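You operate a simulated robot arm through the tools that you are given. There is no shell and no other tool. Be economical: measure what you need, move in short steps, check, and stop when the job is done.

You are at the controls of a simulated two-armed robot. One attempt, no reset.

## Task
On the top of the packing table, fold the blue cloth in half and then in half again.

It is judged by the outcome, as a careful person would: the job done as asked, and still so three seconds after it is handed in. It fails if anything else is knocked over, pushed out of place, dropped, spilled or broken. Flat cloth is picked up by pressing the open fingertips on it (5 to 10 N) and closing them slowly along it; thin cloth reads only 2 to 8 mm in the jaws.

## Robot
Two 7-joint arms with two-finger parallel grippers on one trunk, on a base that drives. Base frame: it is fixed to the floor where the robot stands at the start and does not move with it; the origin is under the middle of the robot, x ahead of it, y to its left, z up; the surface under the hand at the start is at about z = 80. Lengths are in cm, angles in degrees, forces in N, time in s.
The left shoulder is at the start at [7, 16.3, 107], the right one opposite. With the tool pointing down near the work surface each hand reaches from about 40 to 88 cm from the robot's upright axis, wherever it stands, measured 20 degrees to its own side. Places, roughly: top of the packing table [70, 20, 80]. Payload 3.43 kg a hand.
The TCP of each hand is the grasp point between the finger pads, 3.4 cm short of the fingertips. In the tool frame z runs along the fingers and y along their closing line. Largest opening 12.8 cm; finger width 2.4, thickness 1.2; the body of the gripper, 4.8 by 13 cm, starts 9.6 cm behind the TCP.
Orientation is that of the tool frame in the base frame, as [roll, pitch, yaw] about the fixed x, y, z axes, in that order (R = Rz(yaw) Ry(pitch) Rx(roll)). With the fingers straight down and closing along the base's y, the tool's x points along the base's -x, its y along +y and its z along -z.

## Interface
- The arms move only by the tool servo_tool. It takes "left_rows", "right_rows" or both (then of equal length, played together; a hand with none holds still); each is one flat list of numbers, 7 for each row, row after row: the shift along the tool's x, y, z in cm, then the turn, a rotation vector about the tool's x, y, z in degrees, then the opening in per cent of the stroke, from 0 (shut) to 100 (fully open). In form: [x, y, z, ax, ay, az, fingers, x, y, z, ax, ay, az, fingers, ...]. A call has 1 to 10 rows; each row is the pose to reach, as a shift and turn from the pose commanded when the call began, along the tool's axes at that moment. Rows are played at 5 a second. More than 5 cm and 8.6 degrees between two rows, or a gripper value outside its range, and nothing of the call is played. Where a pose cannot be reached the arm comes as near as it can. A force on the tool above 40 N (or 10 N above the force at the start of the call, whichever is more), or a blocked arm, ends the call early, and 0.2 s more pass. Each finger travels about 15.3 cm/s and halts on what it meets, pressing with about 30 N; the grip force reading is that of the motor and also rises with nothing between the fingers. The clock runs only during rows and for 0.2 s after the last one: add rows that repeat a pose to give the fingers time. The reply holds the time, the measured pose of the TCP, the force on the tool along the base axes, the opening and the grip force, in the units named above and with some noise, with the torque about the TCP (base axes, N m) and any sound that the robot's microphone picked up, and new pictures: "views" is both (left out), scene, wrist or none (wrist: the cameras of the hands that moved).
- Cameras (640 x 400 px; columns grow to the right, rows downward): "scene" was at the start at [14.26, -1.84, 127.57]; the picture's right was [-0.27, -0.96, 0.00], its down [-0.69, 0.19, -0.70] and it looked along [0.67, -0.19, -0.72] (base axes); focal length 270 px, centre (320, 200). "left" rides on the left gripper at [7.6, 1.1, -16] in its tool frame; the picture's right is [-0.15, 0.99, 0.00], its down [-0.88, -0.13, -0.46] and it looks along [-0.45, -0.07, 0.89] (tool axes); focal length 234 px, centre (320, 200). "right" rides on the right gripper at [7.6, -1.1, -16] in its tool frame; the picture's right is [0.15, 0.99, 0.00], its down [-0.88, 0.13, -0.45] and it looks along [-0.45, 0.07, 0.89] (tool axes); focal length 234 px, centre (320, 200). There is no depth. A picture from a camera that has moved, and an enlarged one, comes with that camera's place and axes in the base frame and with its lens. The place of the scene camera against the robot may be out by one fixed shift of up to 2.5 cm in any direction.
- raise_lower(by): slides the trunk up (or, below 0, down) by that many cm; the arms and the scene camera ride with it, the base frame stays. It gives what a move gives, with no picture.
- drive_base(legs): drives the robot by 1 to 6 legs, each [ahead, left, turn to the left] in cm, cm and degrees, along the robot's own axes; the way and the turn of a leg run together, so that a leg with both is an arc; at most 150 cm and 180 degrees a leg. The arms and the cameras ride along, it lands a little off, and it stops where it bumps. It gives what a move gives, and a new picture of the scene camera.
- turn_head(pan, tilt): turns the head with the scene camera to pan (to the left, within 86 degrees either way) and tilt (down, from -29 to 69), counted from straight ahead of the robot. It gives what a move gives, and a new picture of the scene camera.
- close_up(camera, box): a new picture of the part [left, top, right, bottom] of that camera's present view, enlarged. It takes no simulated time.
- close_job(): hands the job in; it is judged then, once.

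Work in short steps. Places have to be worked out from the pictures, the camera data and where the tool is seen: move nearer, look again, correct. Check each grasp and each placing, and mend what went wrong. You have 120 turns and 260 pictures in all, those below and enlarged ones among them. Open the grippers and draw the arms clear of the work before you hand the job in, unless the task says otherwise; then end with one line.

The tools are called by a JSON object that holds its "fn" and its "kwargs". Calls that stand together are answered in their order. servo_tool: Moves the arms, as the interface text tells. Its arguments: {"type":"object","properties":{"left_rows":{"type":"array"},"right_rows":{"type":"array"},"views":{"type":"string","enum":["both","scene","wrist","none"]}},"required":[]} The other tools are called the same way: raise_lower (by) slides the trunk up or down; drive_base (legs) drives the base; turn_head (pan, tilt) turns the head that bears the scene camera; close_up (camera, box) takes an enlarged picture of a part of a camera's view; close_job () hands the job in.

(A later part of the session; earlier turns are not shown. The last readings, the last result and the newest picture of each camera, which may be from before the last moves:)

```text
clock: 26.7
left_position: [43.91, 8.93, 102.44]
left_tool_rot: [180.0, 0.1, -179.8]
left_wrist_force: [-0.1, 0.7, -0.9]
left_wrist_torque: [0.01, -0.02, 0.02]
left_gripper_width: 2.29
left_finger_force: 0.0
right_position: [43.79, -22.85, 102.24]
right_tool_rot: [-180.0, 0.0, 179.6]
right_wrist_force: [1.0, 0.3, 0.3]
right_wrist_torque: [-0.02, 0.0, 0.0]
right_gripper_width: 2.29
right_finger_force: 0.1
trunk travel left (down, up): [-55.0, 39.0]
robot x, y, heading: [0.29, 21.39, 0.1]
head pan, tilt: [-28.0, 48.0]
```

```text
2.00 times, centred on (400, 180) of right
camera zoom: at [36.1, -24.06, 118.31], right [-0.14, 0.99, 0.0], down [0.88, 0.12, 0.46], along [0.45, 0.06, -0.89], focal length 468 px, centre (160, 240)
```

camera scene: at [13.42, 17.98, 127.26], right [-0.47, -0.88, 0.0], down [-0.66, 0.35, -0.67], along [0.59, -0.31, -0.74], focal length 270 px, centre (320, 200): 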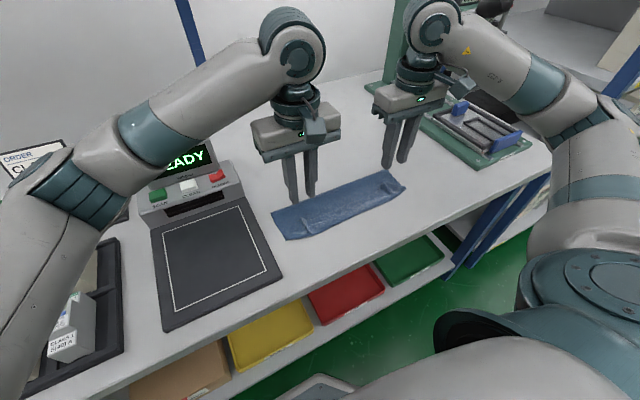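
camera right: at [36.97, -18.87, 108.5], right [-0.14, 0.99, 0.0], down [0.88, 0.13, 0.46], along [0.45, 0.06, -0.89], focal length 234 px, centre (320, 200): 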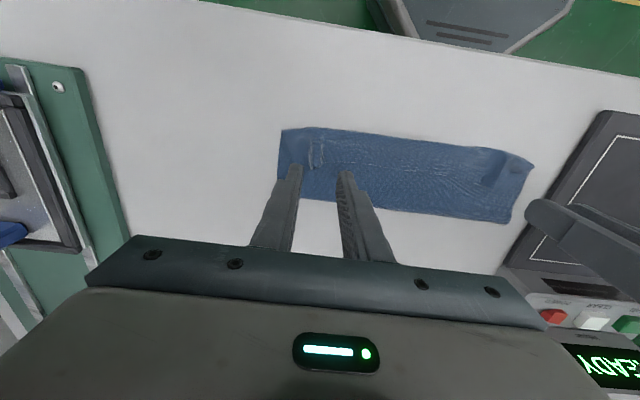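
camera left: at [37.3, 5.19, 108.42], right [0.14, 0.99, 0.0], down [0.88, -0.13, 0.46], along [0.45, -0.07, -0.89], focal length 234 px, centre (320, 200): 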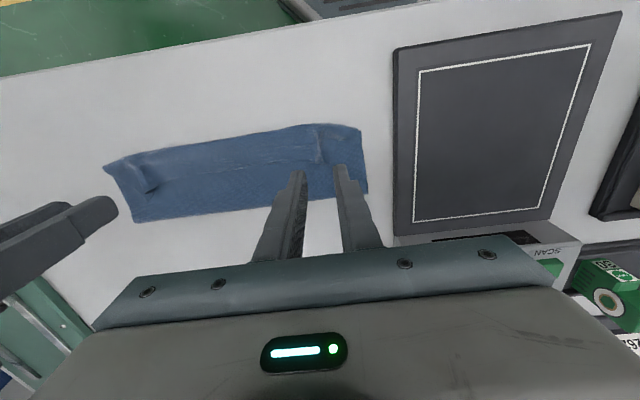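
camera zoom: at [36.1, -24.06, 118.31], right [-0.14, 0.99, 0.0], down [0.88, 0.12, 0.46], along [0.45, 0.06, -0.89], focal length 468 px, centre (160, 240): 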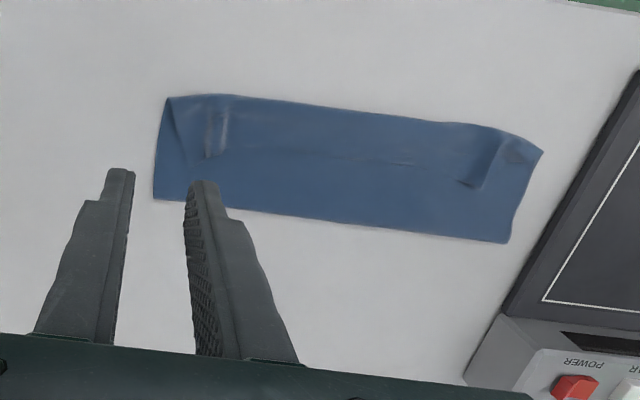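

The near edge looks rounded, as if some cloth is tucked there. I'll zoom in further on each end.

{"fn": "close_up", "kwargs": {"camera": "left", "box": [200, 90, 360, 190]}}

{"fn": "close_up", "kwargs": {"camera": "scene", "box": [262, 195, 342, 245]}}

{"fn": "close_up", "kwargs": {"camera": "scene", "box": [340, 160, 420, 210]}}

```text
4.00 times, centred on (280, 140) of left
camera zoom: at [36.37, 10.08, 118.42], right [0.14, 0.99, 0.0], down [0.88, -0.13, 0.46], along [0.45, -0.07, -0.89], focal length 937 px, centre (480, 440)
```

zoom: 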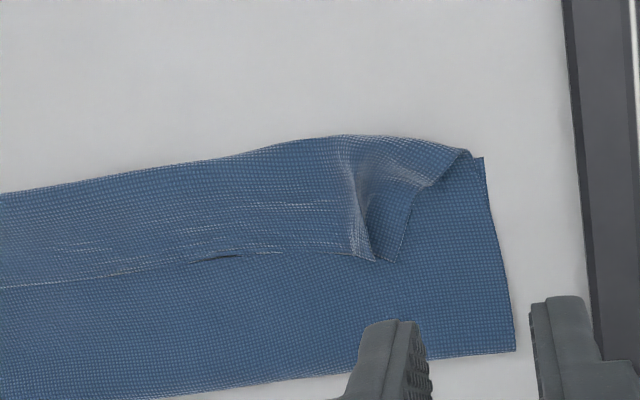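

```text
8.00 times, centred on (302, 220) of scene
camera zoom: at [13.59, 17.88, 127.25], right [-0.47, -0.88, 0.0], down [-0.66, 0.35, -0.67], along [0.59, -0.31, -0.74], focal length 2161 px, centre (464, 40)
```

zoom: 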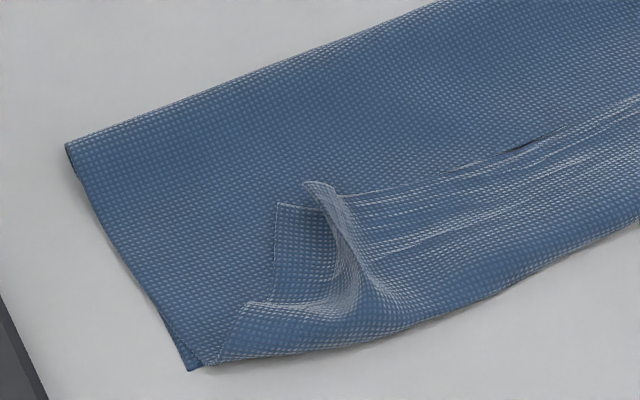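

```text
8.00 times, centred on (380, 185) of scene
camera zoom: at [13.59, 17.88, 127.25], right [-0.47, -0.88, 0.0], down [-0.66, 0.35, -0.67], along [0.59, -0.31, -0.74], focal length 2161 px, centre (-160, 320)
```

zoom: 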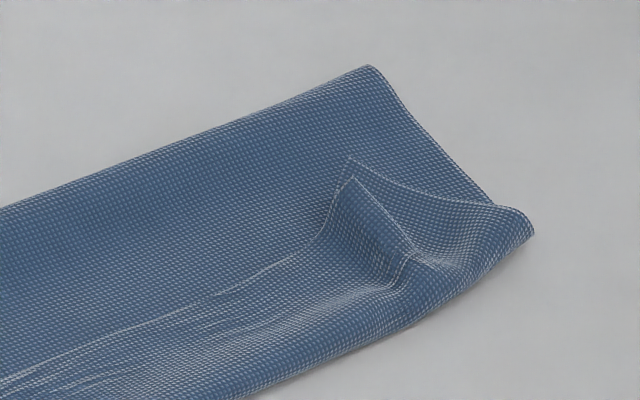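

Now it's clear: since the fingers kept pointing down, the top layer's edge is folded back up, with a flap about 4 cm wide ending at x≈46.7. I'll re-grip that flap by the very tip of its standing ridges, so I can unroll it and refold with the crease at x≈55.

{"fn": "servo_tool", "kwargs": {"left_rows": [-1, -1.5, 3, 0, 0, 0, 20, -2, -3, 6, 0, 0, 0, 20, -3.1, -4.8, 10, 0, 0, 0, 20, -3.1, -4.8, 13, 0, 0, 0, 20, -3.1, -4.8, 15.5, 0, 0, 0, 20, -3.1, -4.8, 15.5, 0, 0, 0, 20], "right_rows": [-1, 1.5, 3, 0, 0, 0, 20, -2, 3, 6, 0, 0, 0, 20, -3.2, 4.6, 10, 0, 0, 0, 20, -3.2, 4.6, 13, 0, 0, 0, 20, -3.2, 4.6, 15.3, 0, 0, 0, 20, -3.2, 4.6, 15.3, 0, 0, 0, 20], "views": "wrist"}}

{"fn": "close_up", "kwargs": {"camera": "left", "box": [240, 110, 400, 210]}}

{"fn": "close_up", "kwargs": {"camera": "right", "box": [240, 110, 400, 210]}}

```text
clock: 28.1
left_position: [47.01, 4.09, 86.92]
left_tool_rot: [179.9, 0.0, -179.8]
left_wrist_force: [0.0, -0.1, -0.2]
left_wrist_torque: [0.02, -0.03, -0.03]
left_gripper_width: 2.56
left_finger_force: 0.0
right_position: [46.94, -18.3, 87.13]
right_tool_rot: [180.0, 0.2, 179.7]
right_wrist_force: [0.2, 0.4, -0.2]
right_wrist_torque: [0.03, -0.03, -0.01]
right_gripper_width: 2.56
right_finger_force: 0.0
trunk travel left (down, up): [-55.0, 39.0]
robot x, y, heading: [0.35, 21.39, 0.1]
head pan, tilt: [-28.0, 48.0]
camera right: at [39.19, -19.42, 103.16], right [-0.14, 0.99, 0.0], down [0.88, 0.13, 0.46], along [0.45, 0.06, -0.89], focal length 234 px, centre (320, 200)
camera left: at [39.38, 5.16, 102.87], right [0.14, 0.99, 0.0], down [0.88, -0.13, 0.46], along [0.45, -0.07, -0.89], focal length 234 px, centre (320, 200)
```

right: 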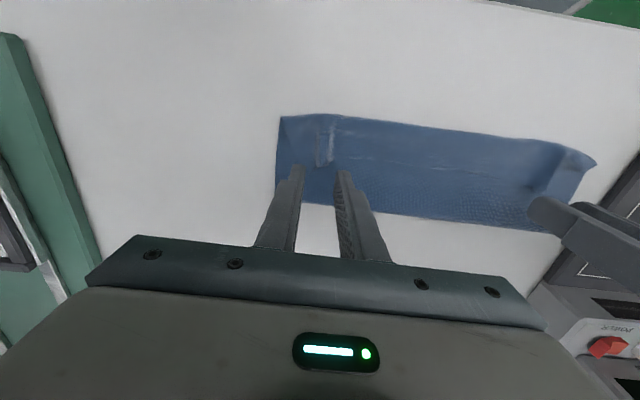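
left: 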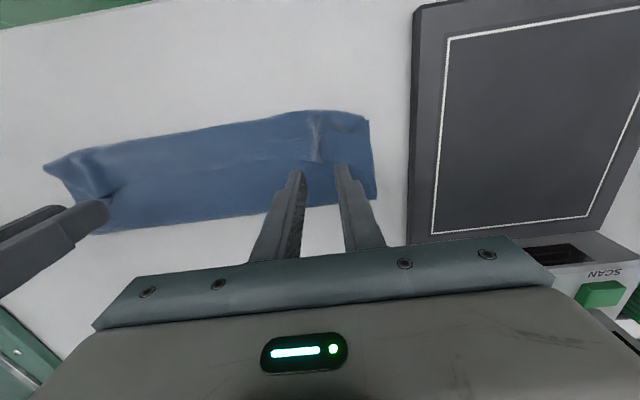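

```text
4.00 times, centred on (320, 160) of left
camera zoom: at [39.38, 5.16, 102.87], right [0.14, 0.99, 0.0], down [0.88, -0.13, 0.46], along [0.45, -0.07, -0.89], focal length 937 px, centre (320, 360)
```

zoom: 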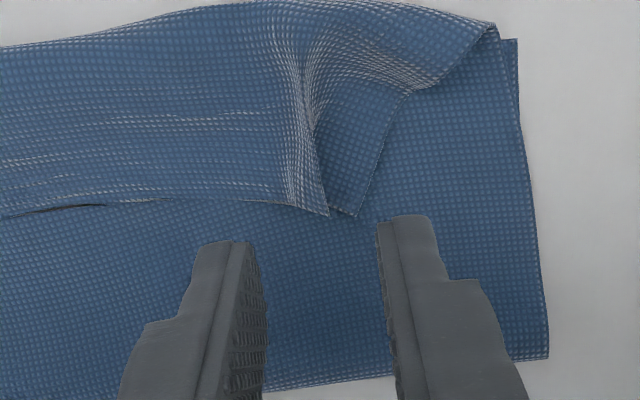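

```text
4.00 times, centred on (320, 160) of right
camera zoom: at [39.19, -19.42, 103.16], right [-0.14, 0.99, 0.0], down [0.88, 0.13, 0.46], along [0.45, 0.06, -0.89], focal length 937 px, centre (320, 360)
```

zoom: 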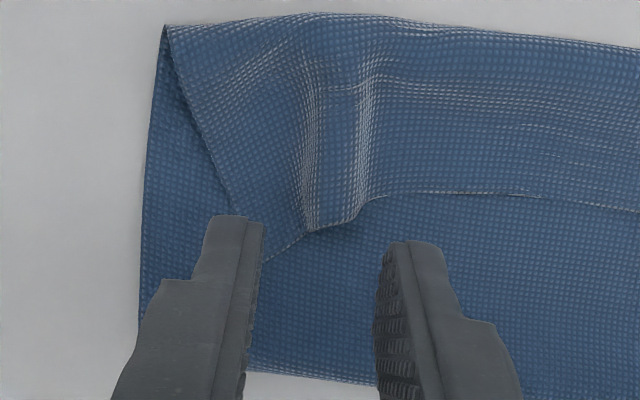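

Both ridges stand right between the open fingers, with the flap edge at x≈46.5. I'll lower so the tips are just above the layers and close gently on the ridge tips.

{"fn": "servo_tool", "kwargs": {"left_rows": [0.2, 0, 1.3, 0, 0, 0, 20, 0.3, 0, 2.3, 0, 0, 0, 20, 0.3, 0, 2.6, 0, 0, 0, 20, 0.3, 0, 2.6, 0, 0, 0, 14, 0.3, 0, 2.6, 0, 0, 0, 9, 0.3, 0, 2.6, 0, 0, 0, 5, 0.3, 0, 2.6, 0, 0, 0, 2, 0.3, 0, 2.6, 0, 0, 0, 0, 0.3, 0, 2.6, 0, 0, 0, 0], "right_rows": [0.2, 0, 1.3, 0, 0, 0, 20, 0.3, 0, 2.3, 0, 0, 0, 20, 0.3, 0, 2.7, 0, 0, 0, 20, 0.3, 0, 2.7, 0, 0, 0, 14, 0.3, 0, 2.7, 0, 0, 0, 9, 0.3, 0, 2.7, 0, 0, 0, 5, 0.3, 0, 2.7, 0, 0, 0, 2, 0.3, 0, 2.7, 0, 0, 0, 0, 0.3, 0, 2.7, 0, 0, 0, 0], "views": "none"}}

{"fn": "close_up", "kwargs": {"camera": "left", "box": [240, 110, 400, 210]}}

{"fn": "close_up", "kwargs": {"camera": "right", "box": [240, 110, 400, 210]}}

```text
clock: 30.1
left_position: [46.65, 4.44, 84.34]
left_tool_rot: [-180.0, 0.0, -179.8]
left_wrist_force: [-0.6, 0.2, 0.1]
left_wrist_torque: [-0.06, -0.01, 0.02]
left_gripper_width: 0.15
left_finger_force: 30.2
right_position: [46.83, -18.14, 84.4]
right_tool_rot: [-179.9, 0.1, 179.7]
right_wrist_force: [0.0, 0.1, -0.3]
right_wrist_torque: [0.02, -0.02, 0.01]
right_gripper_width: 0.18
right_finger_force: 30.0
trunk travel left (down, up): [-55.0, 39.0]
robot x, y, heading: [-0.09, 21.19, 0.3]
head pan, tilt: [-28.0, 48.0]
```

```text
4.00 times, centred on (320, 160) of left
camera zoom: at [39.17, 5.29, 100.35], right [0.14, 0.99, 0.0], down [0.88, -0.13, 0.46], along [0.45, -0.07, -0.89], focal length 937 px, centre (320, 360)
```

zoom: 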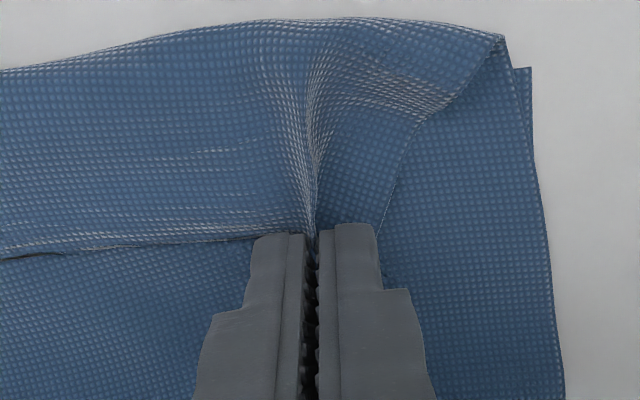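

```text
4.00 times, centred on (320, 160) of right
camera zoom: at [39.03, -19.39, 100.51], right [-0.14, 0.99, 0.0], down [0.88, 0.12, 0.46], along [0.45, 0.06, -0.89], focal length 937 px, centre (320, 360)
```

zoom: 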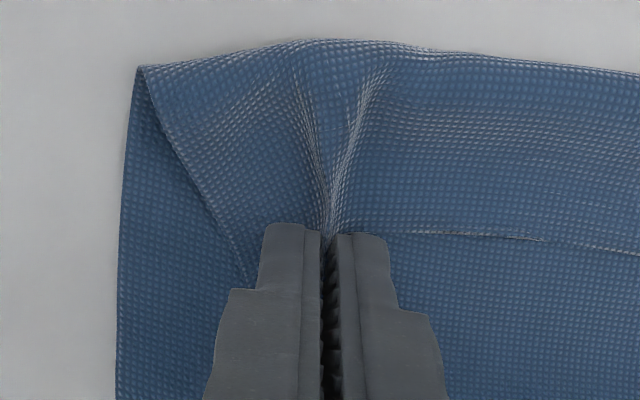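

Both ridge tips are gripped cleanly at the edge. I'll lift and carry them up and away, so the top layer hangs nearly vertical above x≈55 and the crease rolls out.

{"fn": "servo_tool", "kwargs": {"left_rows": [-0.5, 0, -1.5, 0, 0, 0, 0, -1.2, 0, -3, 0, 0, 0, 0, -2.2, 0, -4.5, 0, 0, 0, 0, -3.4, 0, -6, 0, 0, 0, 0, -4.8, 0, -7.3, 0, 0, 0, 0, -6.2, 0, -8.4, 0, 0, 0, 0, -7.5, 0, -9.2, 0, 0, 0, 0, -8.5, 0, -9.6, 0, 0, 0, 0, -8.5, 0, -9.6, 0, 0, 0, 0], "right_rows": [-0.5, 0, -1.5, 0, 0, 0, 0, -1.2, 0, -3, 0, 0, 0, 0, -2.2, 0, -4.5, 0, 0, 0, 0, -3.4, 0, -6, 0, 0, 0, 0, -4.8, 0, -7.3, 0, 0, 0, 0, -6.2, 0, -8.4, 0, 0, 0, 0, -7.5, 0, -9.2, 0, 0, 0, 0, -8.5, 0, -9.6, 0, 0, 0, 0, -8.5, 0, -9.6, 0, 0, 0, 0], "views": "both"}}

```text
clock: 32.1
left_position: [55.47, 4.28, 93.77]
left_tool_rot: [-180.0, 0.0, -179.9]
left_wrist_force: [-0.2, -1.2, -0.3]
left_wrist_torque: [-0.04, 0.01, 0.0]
left_gripper_width: 0.18
left_finger_force: 29.7
right_position: [55.3, -18.2, 93.91]
right_tool_rot: [180.0, 0.1, 179.7]
right_wrist_force: [0.3, -0.7, -0.4]
right_wrist_torque: [0.02, 0.01, -0.04]
right_gripper_width: 0.19
right_finger_force: 30.5
trunk travel left (down, up): [-55.0, 39.0]
robot x, y, heading: [0.16, 21.23, 0.1]
head pan, tilt: [-28.0, 48.0]
camera scene: at [13.52, 17.9, 127.26], right [-0.47, -0.88, 0.0], down [-0.66, 0.35, -0.67], along [0.59, -0.31, -0.74], focal length 270 px, centre (320, 200)
camera right: at [47.58, -19.38, 110.03], right [-0.14, 0.99, 0.0], down [0.88, 0.12, 0.46], along [0.45, 0.06, -0.89], focal length 234 px, centre (320, 200)
camera left: at [47.84, 5.36, 109.76], right [0.14, 0.99, 0.0], down [0.88, -0.13, 0.46], along [0.45, -0.07, -0.89], focal length 234 px, centre (320, 200)
```

scene: 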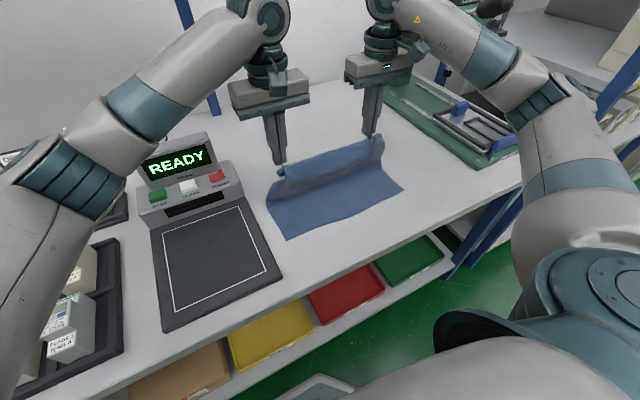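
right: 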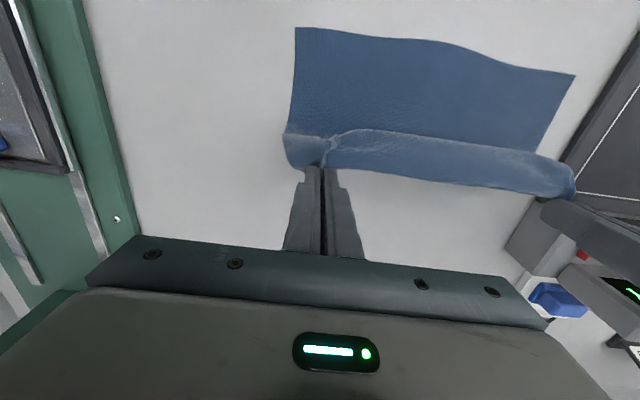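
left: 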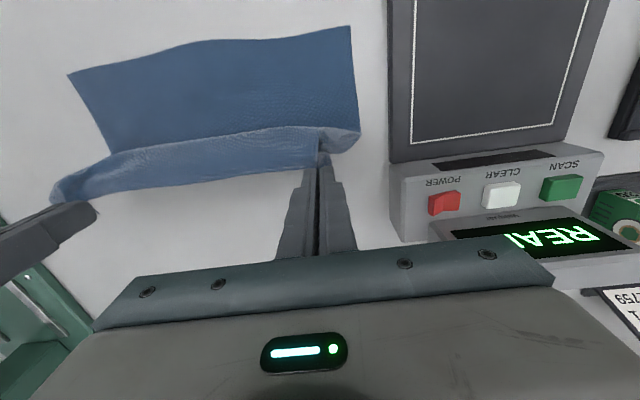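

The bottom layer hasn't moved and the top sheet now hangs from its very edge. I'll swing it back down onto the near edge, tilting the wrists about 20° so the edge turns over less.

{"fn": "servo_tool", "kwargs": {"left_rows": [1.2, 0, 0.2, 0, -2, 0, 0, 2.5, 0, 0.6, 0, -4, 0, 0, 4, 0, 1.2, 0, -7, 0, 0, 5.5, 0, 2.1, 0, -10, 0, 0, 7, 0, 3.3, 0, -13, 0, 0, 8.5, 0.1, 4.8, 0, -16, 0, 0, 9.7, 0.2, 6.4, 0, -18, 0, 0, 10.6, 0.2, 8, 0, -20, 0, 0, 10.9, 0.2, 9.3, 0, -20, 0, 0, 10.9, 0.2, 9.3, 0, -20, 0, 0], "right_rows": [1.2, 0, 0.2, 0, -2, 0, 0, 2.5, 0, 0.6, 0, -4, 0, 0, 4, 0, 1.2, 0, -7, 0, 0, 5.5, 0, 2.1, 0, -10, 0, 0, 7, 0, 3.3, 0, -13, 0, 0, 8.5, 0, 4.8, 0, -16, 0, 0, 9.7, 0, 6.4, 0, -18, 0, 0, 10.5, 0, 8, 0, -20, 0, 0, 10.8, 0, 9.3, 0, -20, 0, 0, 10.8, 0, 9.3, 0, -20, 0, 0], "views": "both"}}

```text
clock: 34.3
left_position: [44.22, 4.49, 84.59]
left_tool_rot: [180.0, 20.0, -179.8]
left_wrist_force: [0.0, -0.4, -0.4]
left_wrist_torque: [0.01, -0.01, -0.04]
left_gripper_width: 0.17
left_finger_force: 29.6
right_position: [44.36, -18.26, 84.6]
right_tool_rot: [-180.0, 20.1, 179.7]
right_wrist_force: [0.6, 0.7, 0.6]
right_wrist_torque: [0.02, 0.0, 0.0]
right_gripper_width: 0.23
right_finger_force: 29.7
trunk travel left (down, up): [-55.0, 39.0]
robot x, y, heading: [-0.17, 21.58, 0.1]
head pan, tilt: [-28.0, 48.0]
camera scene: at [13.51, 17.91, 127.26], right [-0.47, -0.88, 0.0], down [-0.66, 0.35, -0.67], along [0.59, -0.31, -0.74], focal length 270 px, centre (320, 200)
camera right: at [31.7, -19.37, 97.2], right [-0.13, 0.99, -0.05], down [0.67, 0.13, 0.73], along [0.73, 0.06, -0.68], focal length 234 px, centre (320, 200)
camera left: at [31.7, 5.54, 97.05], right [0.13, 0.99, 0.05], down [0.67, -0.13, 0.73], along [0.73, -0.06, -0.68], focal length 234 px, centre (320, 200)
```

scene: 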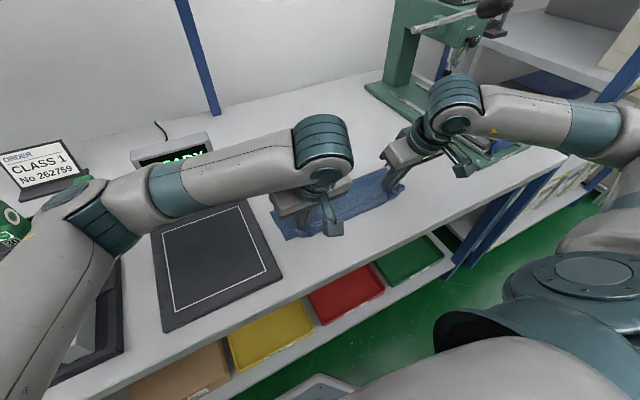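
right: 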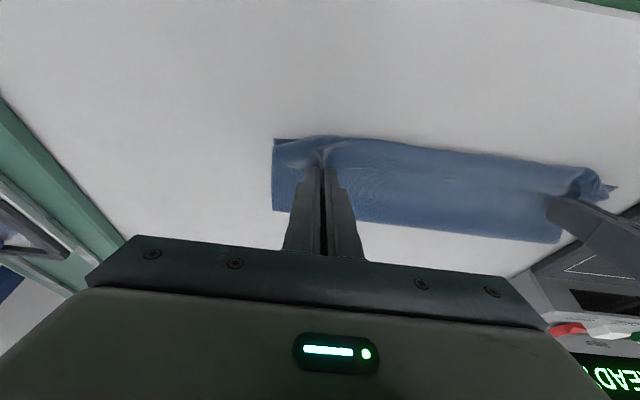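
left: 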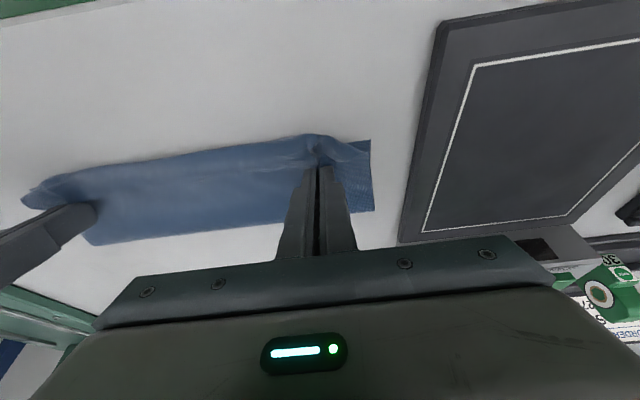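

I'll zoom in at both grips to see how the edge lies before releasing.

{"fn": "close_up", "kwargs": {"camera": "left", "box": [240, 110, 400, 210]}}

{"fn": "close_up", "kwargs": {"camera": "left", "box": [20, 110, 260, 260]}}

```text
4.00 times, centred on (320, 160) of left
camera zoom: at [31.7, 5.54, 97.05], right [0.13, 0.99, 0.05], down [0.67, -0.13, 0.73], along [0.73, -0.06, -0.68], focal length 937 px, centre (320, 360)
```

zoom: 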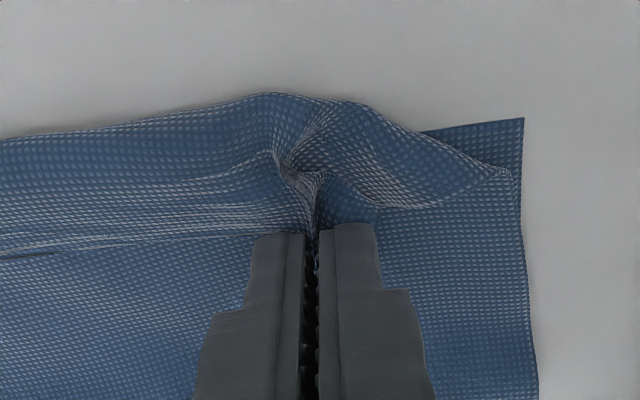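

```text
2.67 times, centred on (140, 185) of left
camera zoom: at [31.7, 5.54, 97.05], right [0.13, 0.99, 0.05], down [0.67, -0.13, 0.73], along [0.73, -0.06, -0.68], focal length 624 px, centre (800, 240)
```

zoom: 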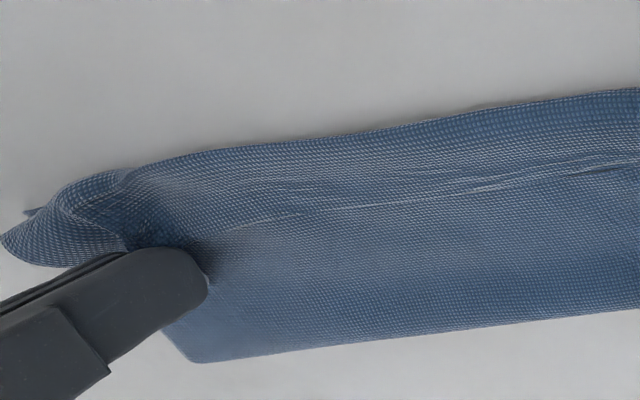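

About 3 cm of edge is still turned back, because my arc was slacker than the cloth. I'll lift again to a taut height above x=55 and then redo the arc at full radius with more tilt.

{"fn": "servo_tool", "kwargs": {"left_rows": [-0.98, 0, -1.24, 0, 0, 0, 0, -2.15, 0, -2.41, 0, 0, 0, 0, -3.61, 0, -3.48, 0, 0, 0, 0, -5.25, 0, -4.48, 0, 0, 0, 0, -7.08, 0, -5.41, 0, 0, 0, 0, -8.93, 0, -6.12, 0, 0, 0, 0, -10.65, 0, -6.45, 0, 0, 0, 0, -12.27, 0, -6.5, 0, 0, 0, 0, -13.74, 0, -6.18, 0, 0, 0, 0, -13.74, 0, -6.18, 0, 0, 0, 0], "right_rows": [-0.98, 0, -1.24, 0, 0, 0, 0, -2.15, 0, -2.41, 0, 0, 0, 0, -3.61, 0, -3.48, 0, 0, 0, 0, -5.25, 0, -4.48, 0, 0, 0, 0, -7.08, 0, -5.41, 0, 0, 0, 0, -8.93, 0, -6.12, 0, 0, 0, 0, -10.65, 0, -6.45, 0, 0, 0, 0, -12.27, 0, -6.5, 0, 0, 0, 0, -13.74, 0, -6.18, 0, 0, 0, 0, -13.74, 0, -6.18, 0, 0, 0, 0], "views": "both"}}

```text
clock: 36.5
left_position: [55.08, 4.67, 95.08]
left_tool_rot: [180.0, 20.0, -179.8]
left_wrist_force: [0.4, -0.3, 0.3]
left_wrist_torque: [-0.02, 0.03, -0.01]
left_gripper_width: 0.14
left_finger_force: 30.3
right_position: [55.28, -18.29, 95.2]
right_tool_rot: [180.0, 20.1, 179.5]
right_wrist_force: [-0.8, 0.3, 0.2]
right_wrist_torque: [0.03, 0.01, -0.03]
right_gripper_width: 0.14
right_finger_force: 29.8
trunk travel left (down, up): [-55.0, 39.0]
robot x, y, heading: [-0.38, 21.02, 0.2]
head pan, tilt: [-28.0, 48.0]
camera scene: at [13.48, 17.9, 127.26], right [-0.47, -0.88, 0.0], down [-0.66, 0.35, -0.67], along [0.59, -0.31, -0.74], focal length 270 px, centre (320, 200)
camera right: at [42.56, -19.44, 107.65], right [-0.13, 0.99, -0.05], down [0.67, 0.13, 0.73], along [0.73, 0.06, -0.68], focal length 234 px, centre (320, 200)
camera left: at [42.55, 5.52, 107.45], right [0.13, 0.99, 0.05], down [0.67, -0.13, 0.73], along [0.73, -0.06, -0.68], focal length 234 px, centre (320, 200)
```

scene: 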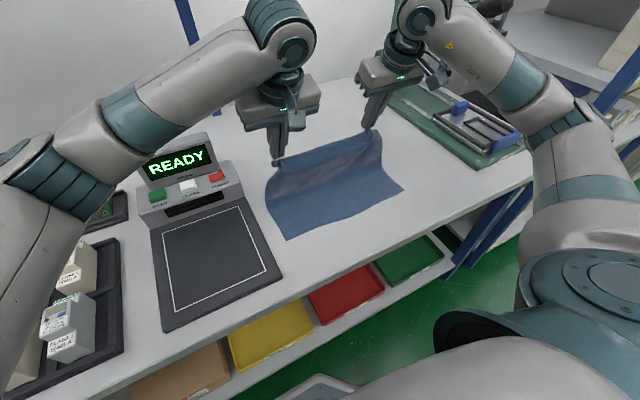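
right: 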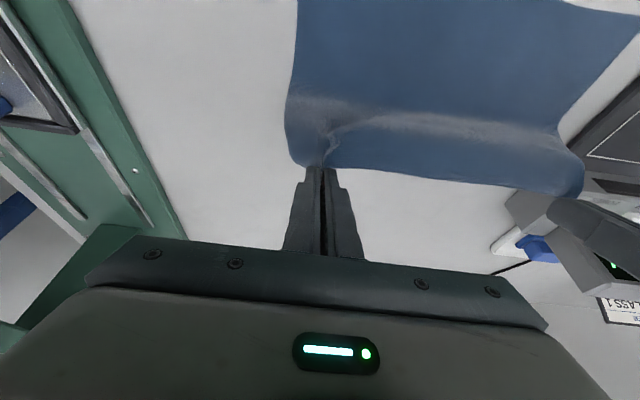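
left: 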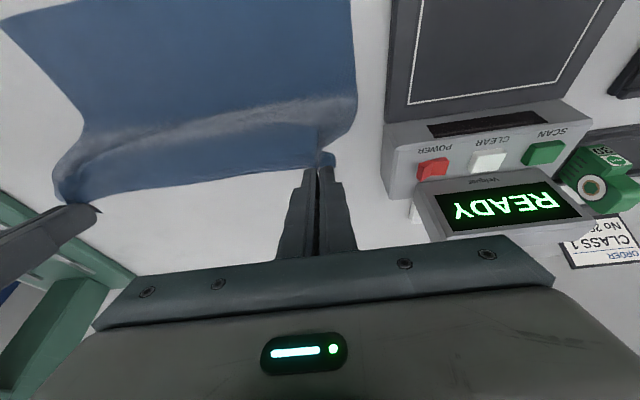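

The cloth now rises smoothly to the held edge. I'll follow the full-radius arc down so the edge lands at about x=43.5.

{"fn": "servo_tool", "kwargs": {"left_rows": [2.14, 0, -0.56, 0, -1, 0, 0, 4.19, 0, -0.78, 0, -2, 0, 0, 6.63, 0, -0.5, 0, -3, 0, 0, 8.99, 0, 0.14, 0, -4, 0, 0, 10.77, 0, 1.08, 0, -5, 0, 0, 12.33, 0, 2.43, 0, -5, 0, 0, 13.53, 0, 3.7, 0, -5, 0, 0, 14.33, 0, 5.01, 0, -5, 0, 0, 14.89, 0, 5.97, 0, -5, 0, 0, 14.89, 0, 5.97, 0, -5, 0, 0], "right_rows": [2.14, 0, -0.56, 0, -1, 0, 0, 4.19, 0, -0.78, 0, -2, 0, 0, 6.63, 0, -0.5, 0, -3, 0, 0, 8.99, 0, 0.14, 0, -4, 0, 0, 10.77, 0, 1.08, 0, -5, 0, 0, 12.33, 0, 2.43, 0, -5, 0, 0, 13.53, 0, 3.7, 0, -5, 0, 0, 14.33, 0, 5.01, 0, -5, 0, 0, 14.89, 0, 5.97, 0, -5, 0, 0, 14.89, 0, 5.97, 0, -5, 0, 0], "views": "wrist"}}

{"fn": "close_up", "kwargs": {"camera": "left", "box": [240, 110, 400, 210]}}

{"fn": "close_up", "kwargs": {"camera": "right", "box": [240, 110, 400, 210]}}

```text
clock: 38.7
left_position: [43.07, 4.38, 84.45]
left_tool_rot: [-180.0, 24.9, -179.7]
left_wrist_force: [-0.7, -0.6, 1.0]
left_wrist_torque: [-0.03, 0.0, 0.04]
left_gripper_width: 0.14
left_finger_force: 29.9
right_position: [43.97, -18.62, 84.46]
right_tool_rot: [-179.9, 25.0, 179.7]
right_wrist_force: [0.1, 1.5, -0.1]
right_wrist_torque: [0.08, -0.01, 0.0]
right_gripper_width: 0.19
right_finger_force: 30.0
right hand out of reach, approached as far as the arm can: row 7, 8, 9, 10
trunk travel left (down, up): [-55.0, 39.0]
robot x, y, heading: [0.12, 21.27, -0.1]
head pan, tilt: [-28.0, 48.0]
camera right: at [30.25, -19.66, 95.85], right [-0.13, 0.99, -0.06], down [0.61, 0.13, 0.79], along [0.79, 0.06, -0.62], focal length 234 px, centre (320, 200)
camera left: at [29.61, 5.42, 95.71], right [0.13, 0.99, 0.06], down [0.61, -0.13, 0.79], along [0.79, -0.06, -0.62], focal length 234 px, centre (320, 200)
```

right: 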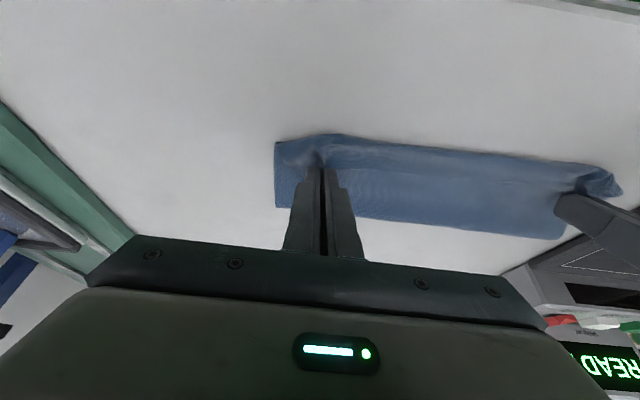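
left: 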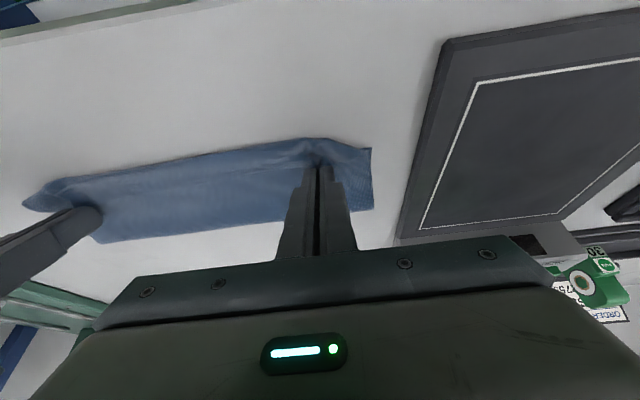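

```text
4.00 times, centred on (320, 160) of left
camera zoom: at [29.61, 5.42, 95.71], right [0.13, 0.99, 0.06], down [0.61, -0.13, 0.79], along [0.79, -0.06, -0.62], focal length 937 px, centre (320, 360)
```

zoom: 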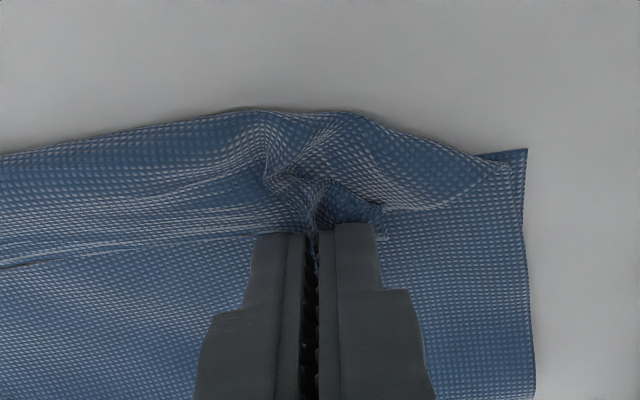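

```text
4.00 times, centred on (320, 160) of right
camera zoom: at [30.25, -19.66, 95.85], right [-0.13, 0.99, -0.06], down [0.61, 0.13, 0.79], along [0.79, 0.06, -0.62], focal length 937 px, centre (320, 360)
```

zoom: 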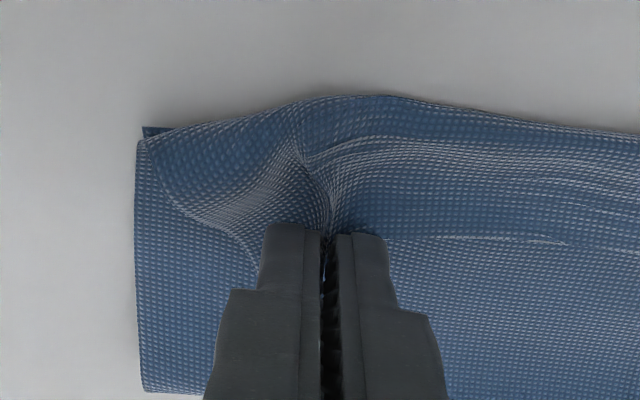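

The flap is smaller but the edge still turns back, because the sheet needs a real wrist rotation. I'll release, back the base off for tilt room, re-grip the ridges with the fingers tilted toward me, and refold with about 80° of wrist rotation.

{"fn": "servo_tool", "kwargs": {"left_rows": [0, 0, 0, 0, 0, 0, 5, 0, 0, 0, 0, 0, 0, 10, 0, 0, -1.5, 0, 0, 0, 14, 0, 0, -4, 0, 0, 0, 18, 0, 0, -8, 0, 5, 0, 18, 0, 0, -11, 0, 13, 0, 18, -1, 0, -14, 0, 20, 0, 18, -1, 0, -14, 0, 25, 0, 18], "right_rows": [0, 0, 0, 0, 0, 0, 5, 0, 0, 0, 0, 0, 0, 10, 0, 0, -1.5, 0, 0, 0, 14, 0, 0, -4, 0, 0, 0, 18, 0, 0, -8, 0, 5, 0, 18, 0, 0, -11, 0, 13, 0, 18, -1, 0, -14, 0, 20, 0, 18, -1, 0, -14, 0, 25, 0, 18], "views": "none"}}

{"fn": "drive_base", "kwargs": {"legs": [[-14, 0, 0]]}}

```text
clock: 40.5
left_position: [38.16, 4.48, 97.62]
left_tool_rot: [179.9, -0.1, -179.8]
left_wrist_force: [-0.7, -0.6, 0.1]
left_wrist_torque: [-0.02, 0.03, 0.0]
left_gripper_width: 2.3
left_finger_force: 0.1
right_position: [38.88, -18.63, 97.57]
right_tool_rot: [-180.0, 0.0, 179.7]
right_wrist_force: [0.7, -0.7, -0.9]
right_wrist_torque: [-0.03, 0.01, -0.01]
right_gripper_width: 2.3
right_finger_force: 0.1
right hand out of reach, approached as far as the arm can: row 3, 4, 5
trunk travel left (down, up): [-55.0, 39.0]
robot x, y, heading: [-0.1, 21.51, -0.1]
head pan, tilt: [-28.0, 48.0]
```

```text
clock: 41.9
left_position: [24.26, 4.42, 97.63]
left_tool_rot: [180.0, -0.1, -179.9]
left_wrist_force: [-0.2, 0.1, -0.1]
left_wrist_torque: [0.0, -0.01, 0.01]
left_gripper_width: 2.27
left_finger_force: 0.1
right_position: [24.95, -18.73, 97.48]
right_tool_rot: [-180.0, 0.1, 179.4]
right_wrist_force: [-0.3, -0.5, -0.4]
right_wrist_torque: [0.01, -0.05, 0.0]
right_gripper_width: 2.33
right_finger_force: 0.1
trunk travel left (down, up): [-55.0, 39.0]
robot x, y, heading: [-13.92, 20.92, 0.0]
head pan, tilt: [-28.0, 48.0]
camera scene: at [-0.47, 17.85, 127.26], right [-0.47, -0.88, 0.0], down [-0.66, 0.35, -0.67], along [0.59, -0.31, -0.74], focal length 270 px, centre (320, 200)
```

scene: 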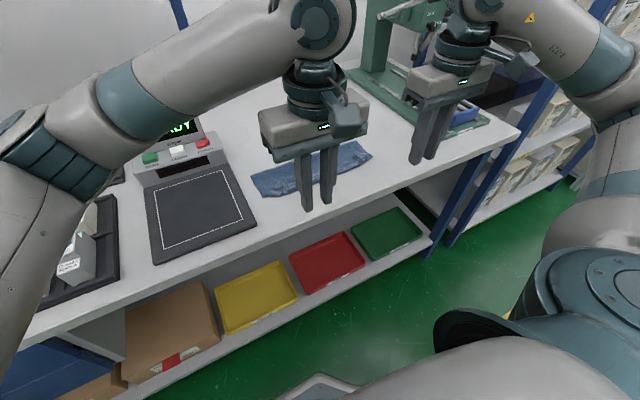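

Next I'll bring the hands forward above the strip again and look at the flap.

{"fn": "servo_tool", "kwargs": {"left_rows": [-4, 0, 0, 0, 0, 0, 20, -8, 0, 0, 0, 0, 0, 20, -12, 0, 0, 0, 0, 0, 20, -16, 0, 0, 0, 0, 0, 20, -20, 0, 0, 0, 0, 0, 20, -23, 0, 3, 0, 0, 0, 20, -23, 0, 5, 0, 0, 0, 20, -23, 0, 5, 0, 0, 0, 20], "right_rows": [-4, 0, 0, 0, 0, 0, 20, -8, 0, 0, 0, 0, 0, 20, -12, 0, 0, 0, 0, 0, 20, -16, 0, 0, 0, 0, 0, 20, -20, 0, 0, 0, 0, 0, 20, -22.5, 0, 3, 0, 0, 0, 20, -22.5, 0, 5, 0, 0, 0, 20, -22.5, 0, 5, 0, 0, 0, 20], "views": "wrist"}}

{"fn": "close_up", "kwargs": {"camera": "left", "box": [240, 90, 400, 190]}}

{"fn": "close_up", "kwargs": {"camera": "right", "box": [240, 90, 400, 190]}}

```text
clock: 43.7
left_position: [47.1, 4.29, 92.48]
left_tool_rot: [-180.0, 0.0, -180.0]
left_wrist_force: [0.1, -0.4, 0.0]
left_wrist_torque: [0.0, -0.01, 0.0]
left_gripper_width: 2.57
left_finger_force: 0.1
right_position: [47.75, -18.86, 92.53]
right_tool_rot: [-180.0, 0.0, 179.6]
right_wrist_force: [-0.2, 1.0, 0.5]
right_wrist_torque: [-0.01, 0.04, 0.04]
right_gripper_width: 2.58
right_finger_force: 0.1
trunk travel left (down, up): [-55.0, 39.0]
robot x, y, heading: [-13.76, 21.53, -0.0]
head pan, tilt: [-28.0, 48.0]
camera right: at [39.97, -19.94, 108.6], right [-0.14, 0.99, 0.0], down [0.88, 0.12, 0.46], along [0.45, 0.06, -0.89], focal length 234 px, centre (320, 200)
camera left: at [39.6, 5.31, 108.39], right [0.15, 0.99, 0.0], down [0.88, -0.13, 0.46], along [0.45, -0.07, -0.89], focal length 234 px, centre (320, 200)
```

right: 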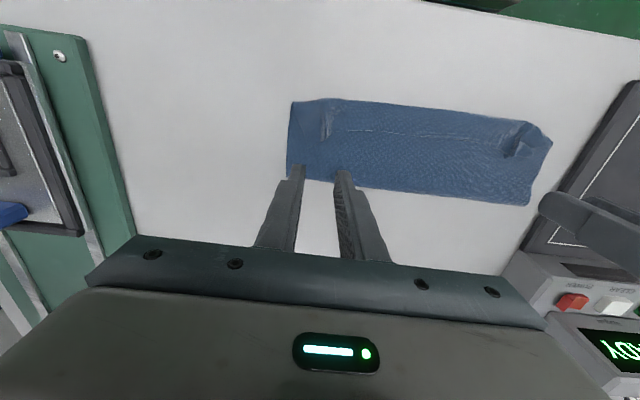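
left: 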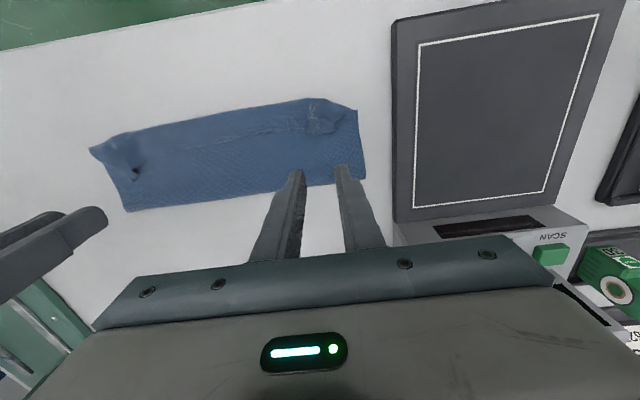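

```text
4.00 times, centred on (320, 140) of left
camera zoom: at [39.6, 5.31, 108.39], right [0.15, 0.99, 0.0], down [0.88, -0.13, 0.46], along [0.45, -0.07, -0.89], focal length 937 px, centre (320, 440)
```

zoom: 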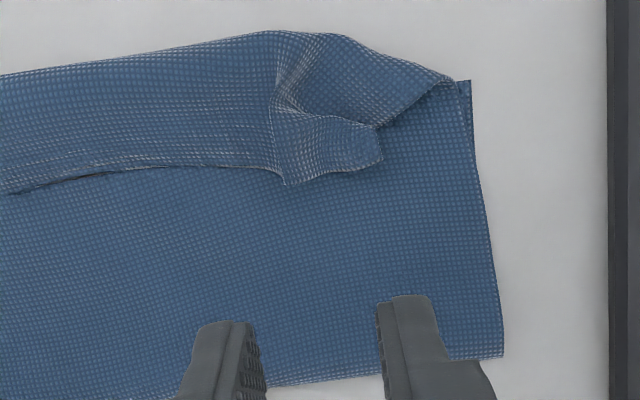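

```text
4.00 times, centred on (320, 140) of right
camera zoom: at [39.97, -19.94, 108.6], right [-0.14, 0.99, 0.0], down [0.88, 0.12, 0.46], along [0.45, 0.06, -0.89], focal length 937 px, centre (320, 440)
```

zoom: 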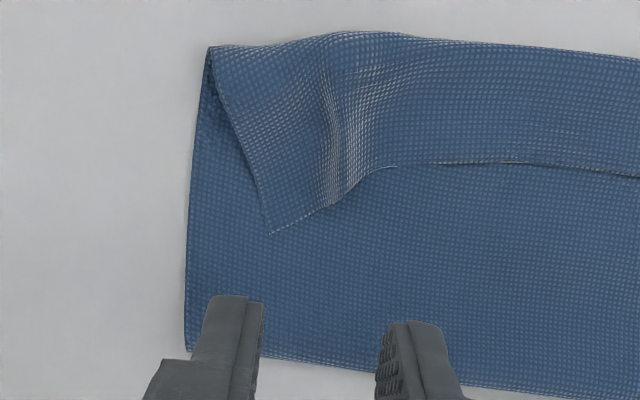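

The left ridge has flopped over and the right one still stands; the flap edge is at x≈45–46. I'll tilt both hands 30° so the fingers point back toward me and hover just over the flap edge.

{"fn": "servo_tool", "kwargs": {"left_rows": [0, 0, 0, 0, 7.5, 0, 25, 0, 0.3, 0, 0, 15, 0, 25, 0.8, 0.3, 1, 0, 22.5, 0, 25, 1.6, 0.3, 2, 0, 30, 0, 25, 1.6, 0.3, 4, 0, 30, 0, 25, 1.6, 0.3, 6.3, 0, 30, 0, 25, 1.6, 0.3, 6.3, 0, 30, 0, 25], "right_rows": [0, 0, 0, 0, 7.5, 0, 25, 0, 0.25, 0, 0, 15, 0, 25, 0.6, 0.25, 1, 0, 22.5, 0, 25, 1.15, 0.25, 2, 0, 30, 0, 25, 1.15, 0.25, 4, 0, 30, 0, 25, 1.15, 0.25, 6.3, 0, 30, 0, 25, 1.15, 0.25, 6.3, 0, 30, 0, 25], "views": "both"}}

{"fn": "close_up", "kwargs": {"camera": "left", "box": [240, 90, 400, 190]}}

{"fn": "close_up", "kwargs": {"camera": "right", "box": [240, 90, 400, 190]}}

```text
clock: 45.3
left_position: [45.67, 4.68, 86.12]
left_tool_rot: [-179.9, -30.0, 180.0]
left_wrist_force: [-0.2, 0.3, -0.1]
left_wrist_torque: [0.0, -0.04, -0.02]
left_gripper_width: 3.23
left_finger_force: 0.1
right_position: [46.34, -18.47, 86.13]
right_tool_rot: [180.0, -30.0, 179.5]
right_wrist_force: [-0.5, 0.1, -0.1]
right_wrist_torque: [0.03, -0.02, 0.02]
right_gripper_width: 3.19
right_finger_force: 0.0
trunk travel left (down, up): [-55.0, 39.0]
robot x, y, heading: [-13.87, 21.4, 0.1]
head pan, tilt: [-28.0, 48.0]
camera scene: at [-0.44, 17.88, 127.27], right [-0.47, -0.88, 0.0], down [-0.66, 0.35, -0.67], along [0.59, -0.31, -0.74], focal length 270 px, centre (320, 200)
camera right: at [47.66, -19.74, 103.83], right [-0.12, 0.99, 0.07], down [0.99, 0.12, -0.04], along [-0.05, 0.07, -1.0], focal length 234 px, centre (320, 200)
camera left: at [47.04, 5.74, 103.75], right [0.13, 0.99, -0.07], down [0.99, -0.13, -0.04], along [-0.05, -0.07, -1.0], focal length 234 px, centre (320, 200)
```

scene: 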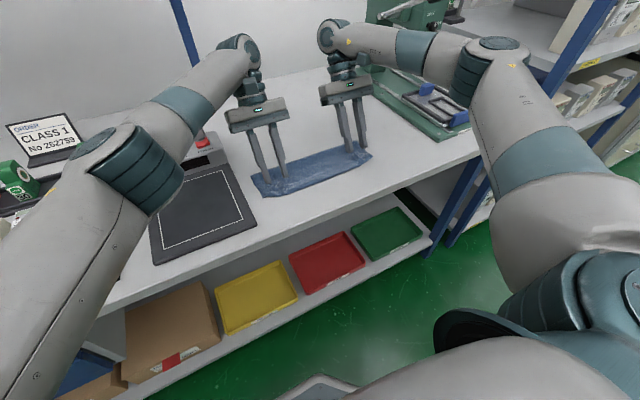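
right: 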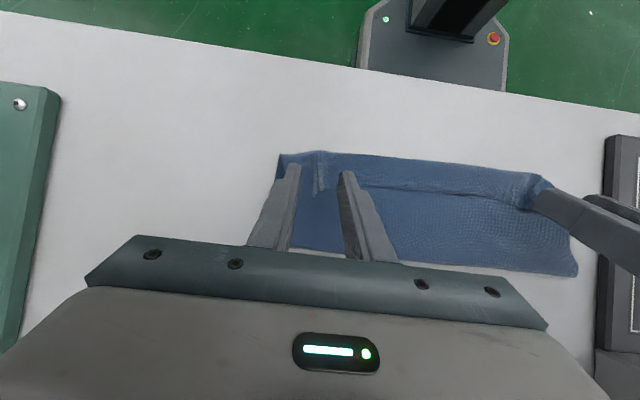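
left: 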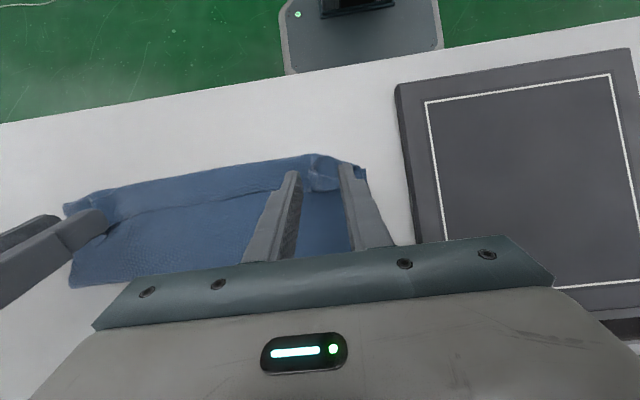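

```text
4.00 times, centred on (320, 140) of left
camera zoom: at [47.04, 5.74, 103.75], right [0.13, 0.99, -0.07], down [0.99, -0.13, -0.04], along [-0.05, -0.07, -1.0], focal length 937 px, centre (320, 440)
```

zoom: 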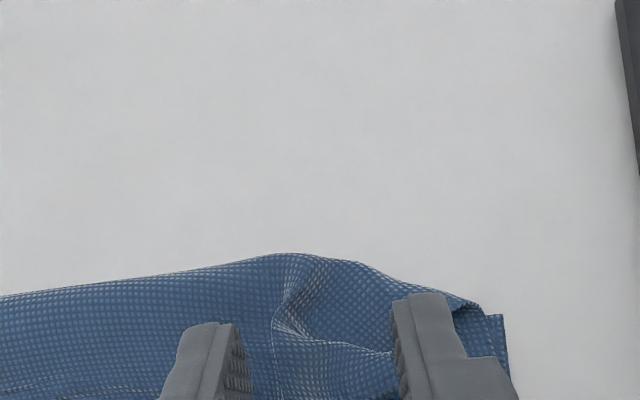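

```text
4.00 times, centred on (320, 140) of right
camera zoom: at [47.66, -19.74, 103.83], right [-0.12, 0.99, 0.07], down [0.99, 0.12, -0.04], along [-0.05, 0.07, -1.0], focal length 937 px, centre (320, 440)
```

zoom: 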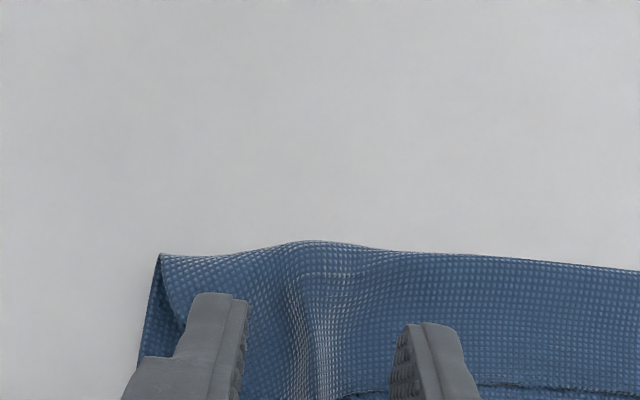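

I'll look lower in the frame to place the flap edge against the fingertips.

{"fn": "close_up", "kwargs": {"camera": "left", "box": [260, 145, 388, 225]}}

{"fn": "close_up", "kwargs": {"camera": "right", "box": [260, 145, 388, 225]}}

```text
5.00 times, centred on (324, 185) of left
camera zoom: at [47.04, 5.74, 103.75], right [0.13, 0.99, -0.07], down [0.99, -0.13, -0.04], along [-0.05, -0.07, -1.0], focal length 1171 px, centre (300, 275)
```

zoom: 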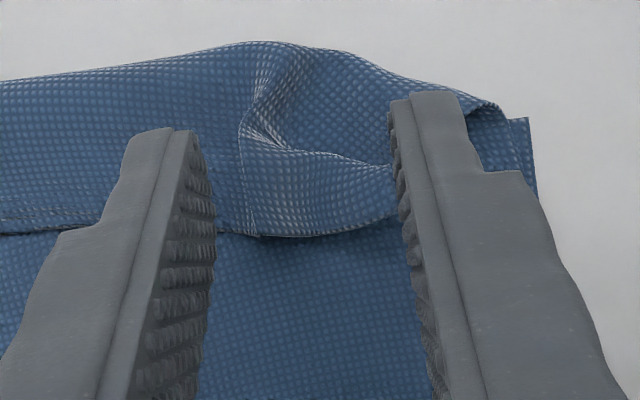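

```text
5.00 times, centred on (324, 185) of right
camera zoom: at [47.66, -19.74, 103.83], right [-0.12, 0.99, 0.07], down [0.99, 0.12, -0.04], along [-0.05, 0.07, -1.0], focal length 1171 px, centre (300, 275)
```

zoom: 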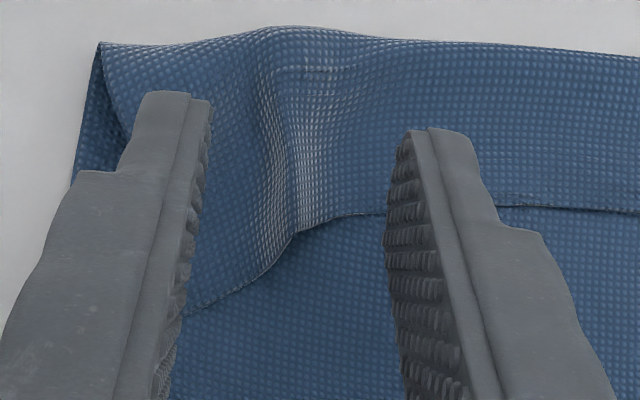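

The flap edge is at x≈45.1 on the left and 45.7 on the right. I'll shift the contact corners slightly inside it and come down toward light contact.

{"fn": "servo_tool", "kwargs": {"left_rows": [-0.35, 0, 0.95, 0, 0, 0, 25, -0.74, 0, 1.88, 0, 0, 0, 25, -0.74, 0, 1.88, 0, 0, 0, 25], "right_rows": [-0.3, 0, 0.95, 0, 0, 0, 25, -0.65, 0, 1.93, 0, 0, 0, 25, -0.65, 0, 1.93, 0, 0, 0, 25], "views": "none"}}

```text
clock: 46.1
left_position: [45.24, 4.62, 84.09]
left_tool_rot: [-180.0, -30.1, 179.9]
left_wrist_force: [-0.4, -0.7, -0.2]
left_wrist_torque: [-0.04, -0.02, -0.01]
left_gripper_width: 3.19
left_finger_force: 0.1
right_position: [45.98, -18.83, 84.15]
right_tool_rot: [-180.0, -29.9, 179.3]
right_wrist_force: [0.0, -0.2, -0.6]
right_wrist_torque: [0.0, -0.03, 0.01]
right_gripper_width: 3.21
right_finger_force: 0.0
trunk travel left (down, up): [-55.0, 39.0]
robot x, y, heading: [-13.97, 21.51, -0.2]
head pan, tilt: [-28.0, 48.0]
```

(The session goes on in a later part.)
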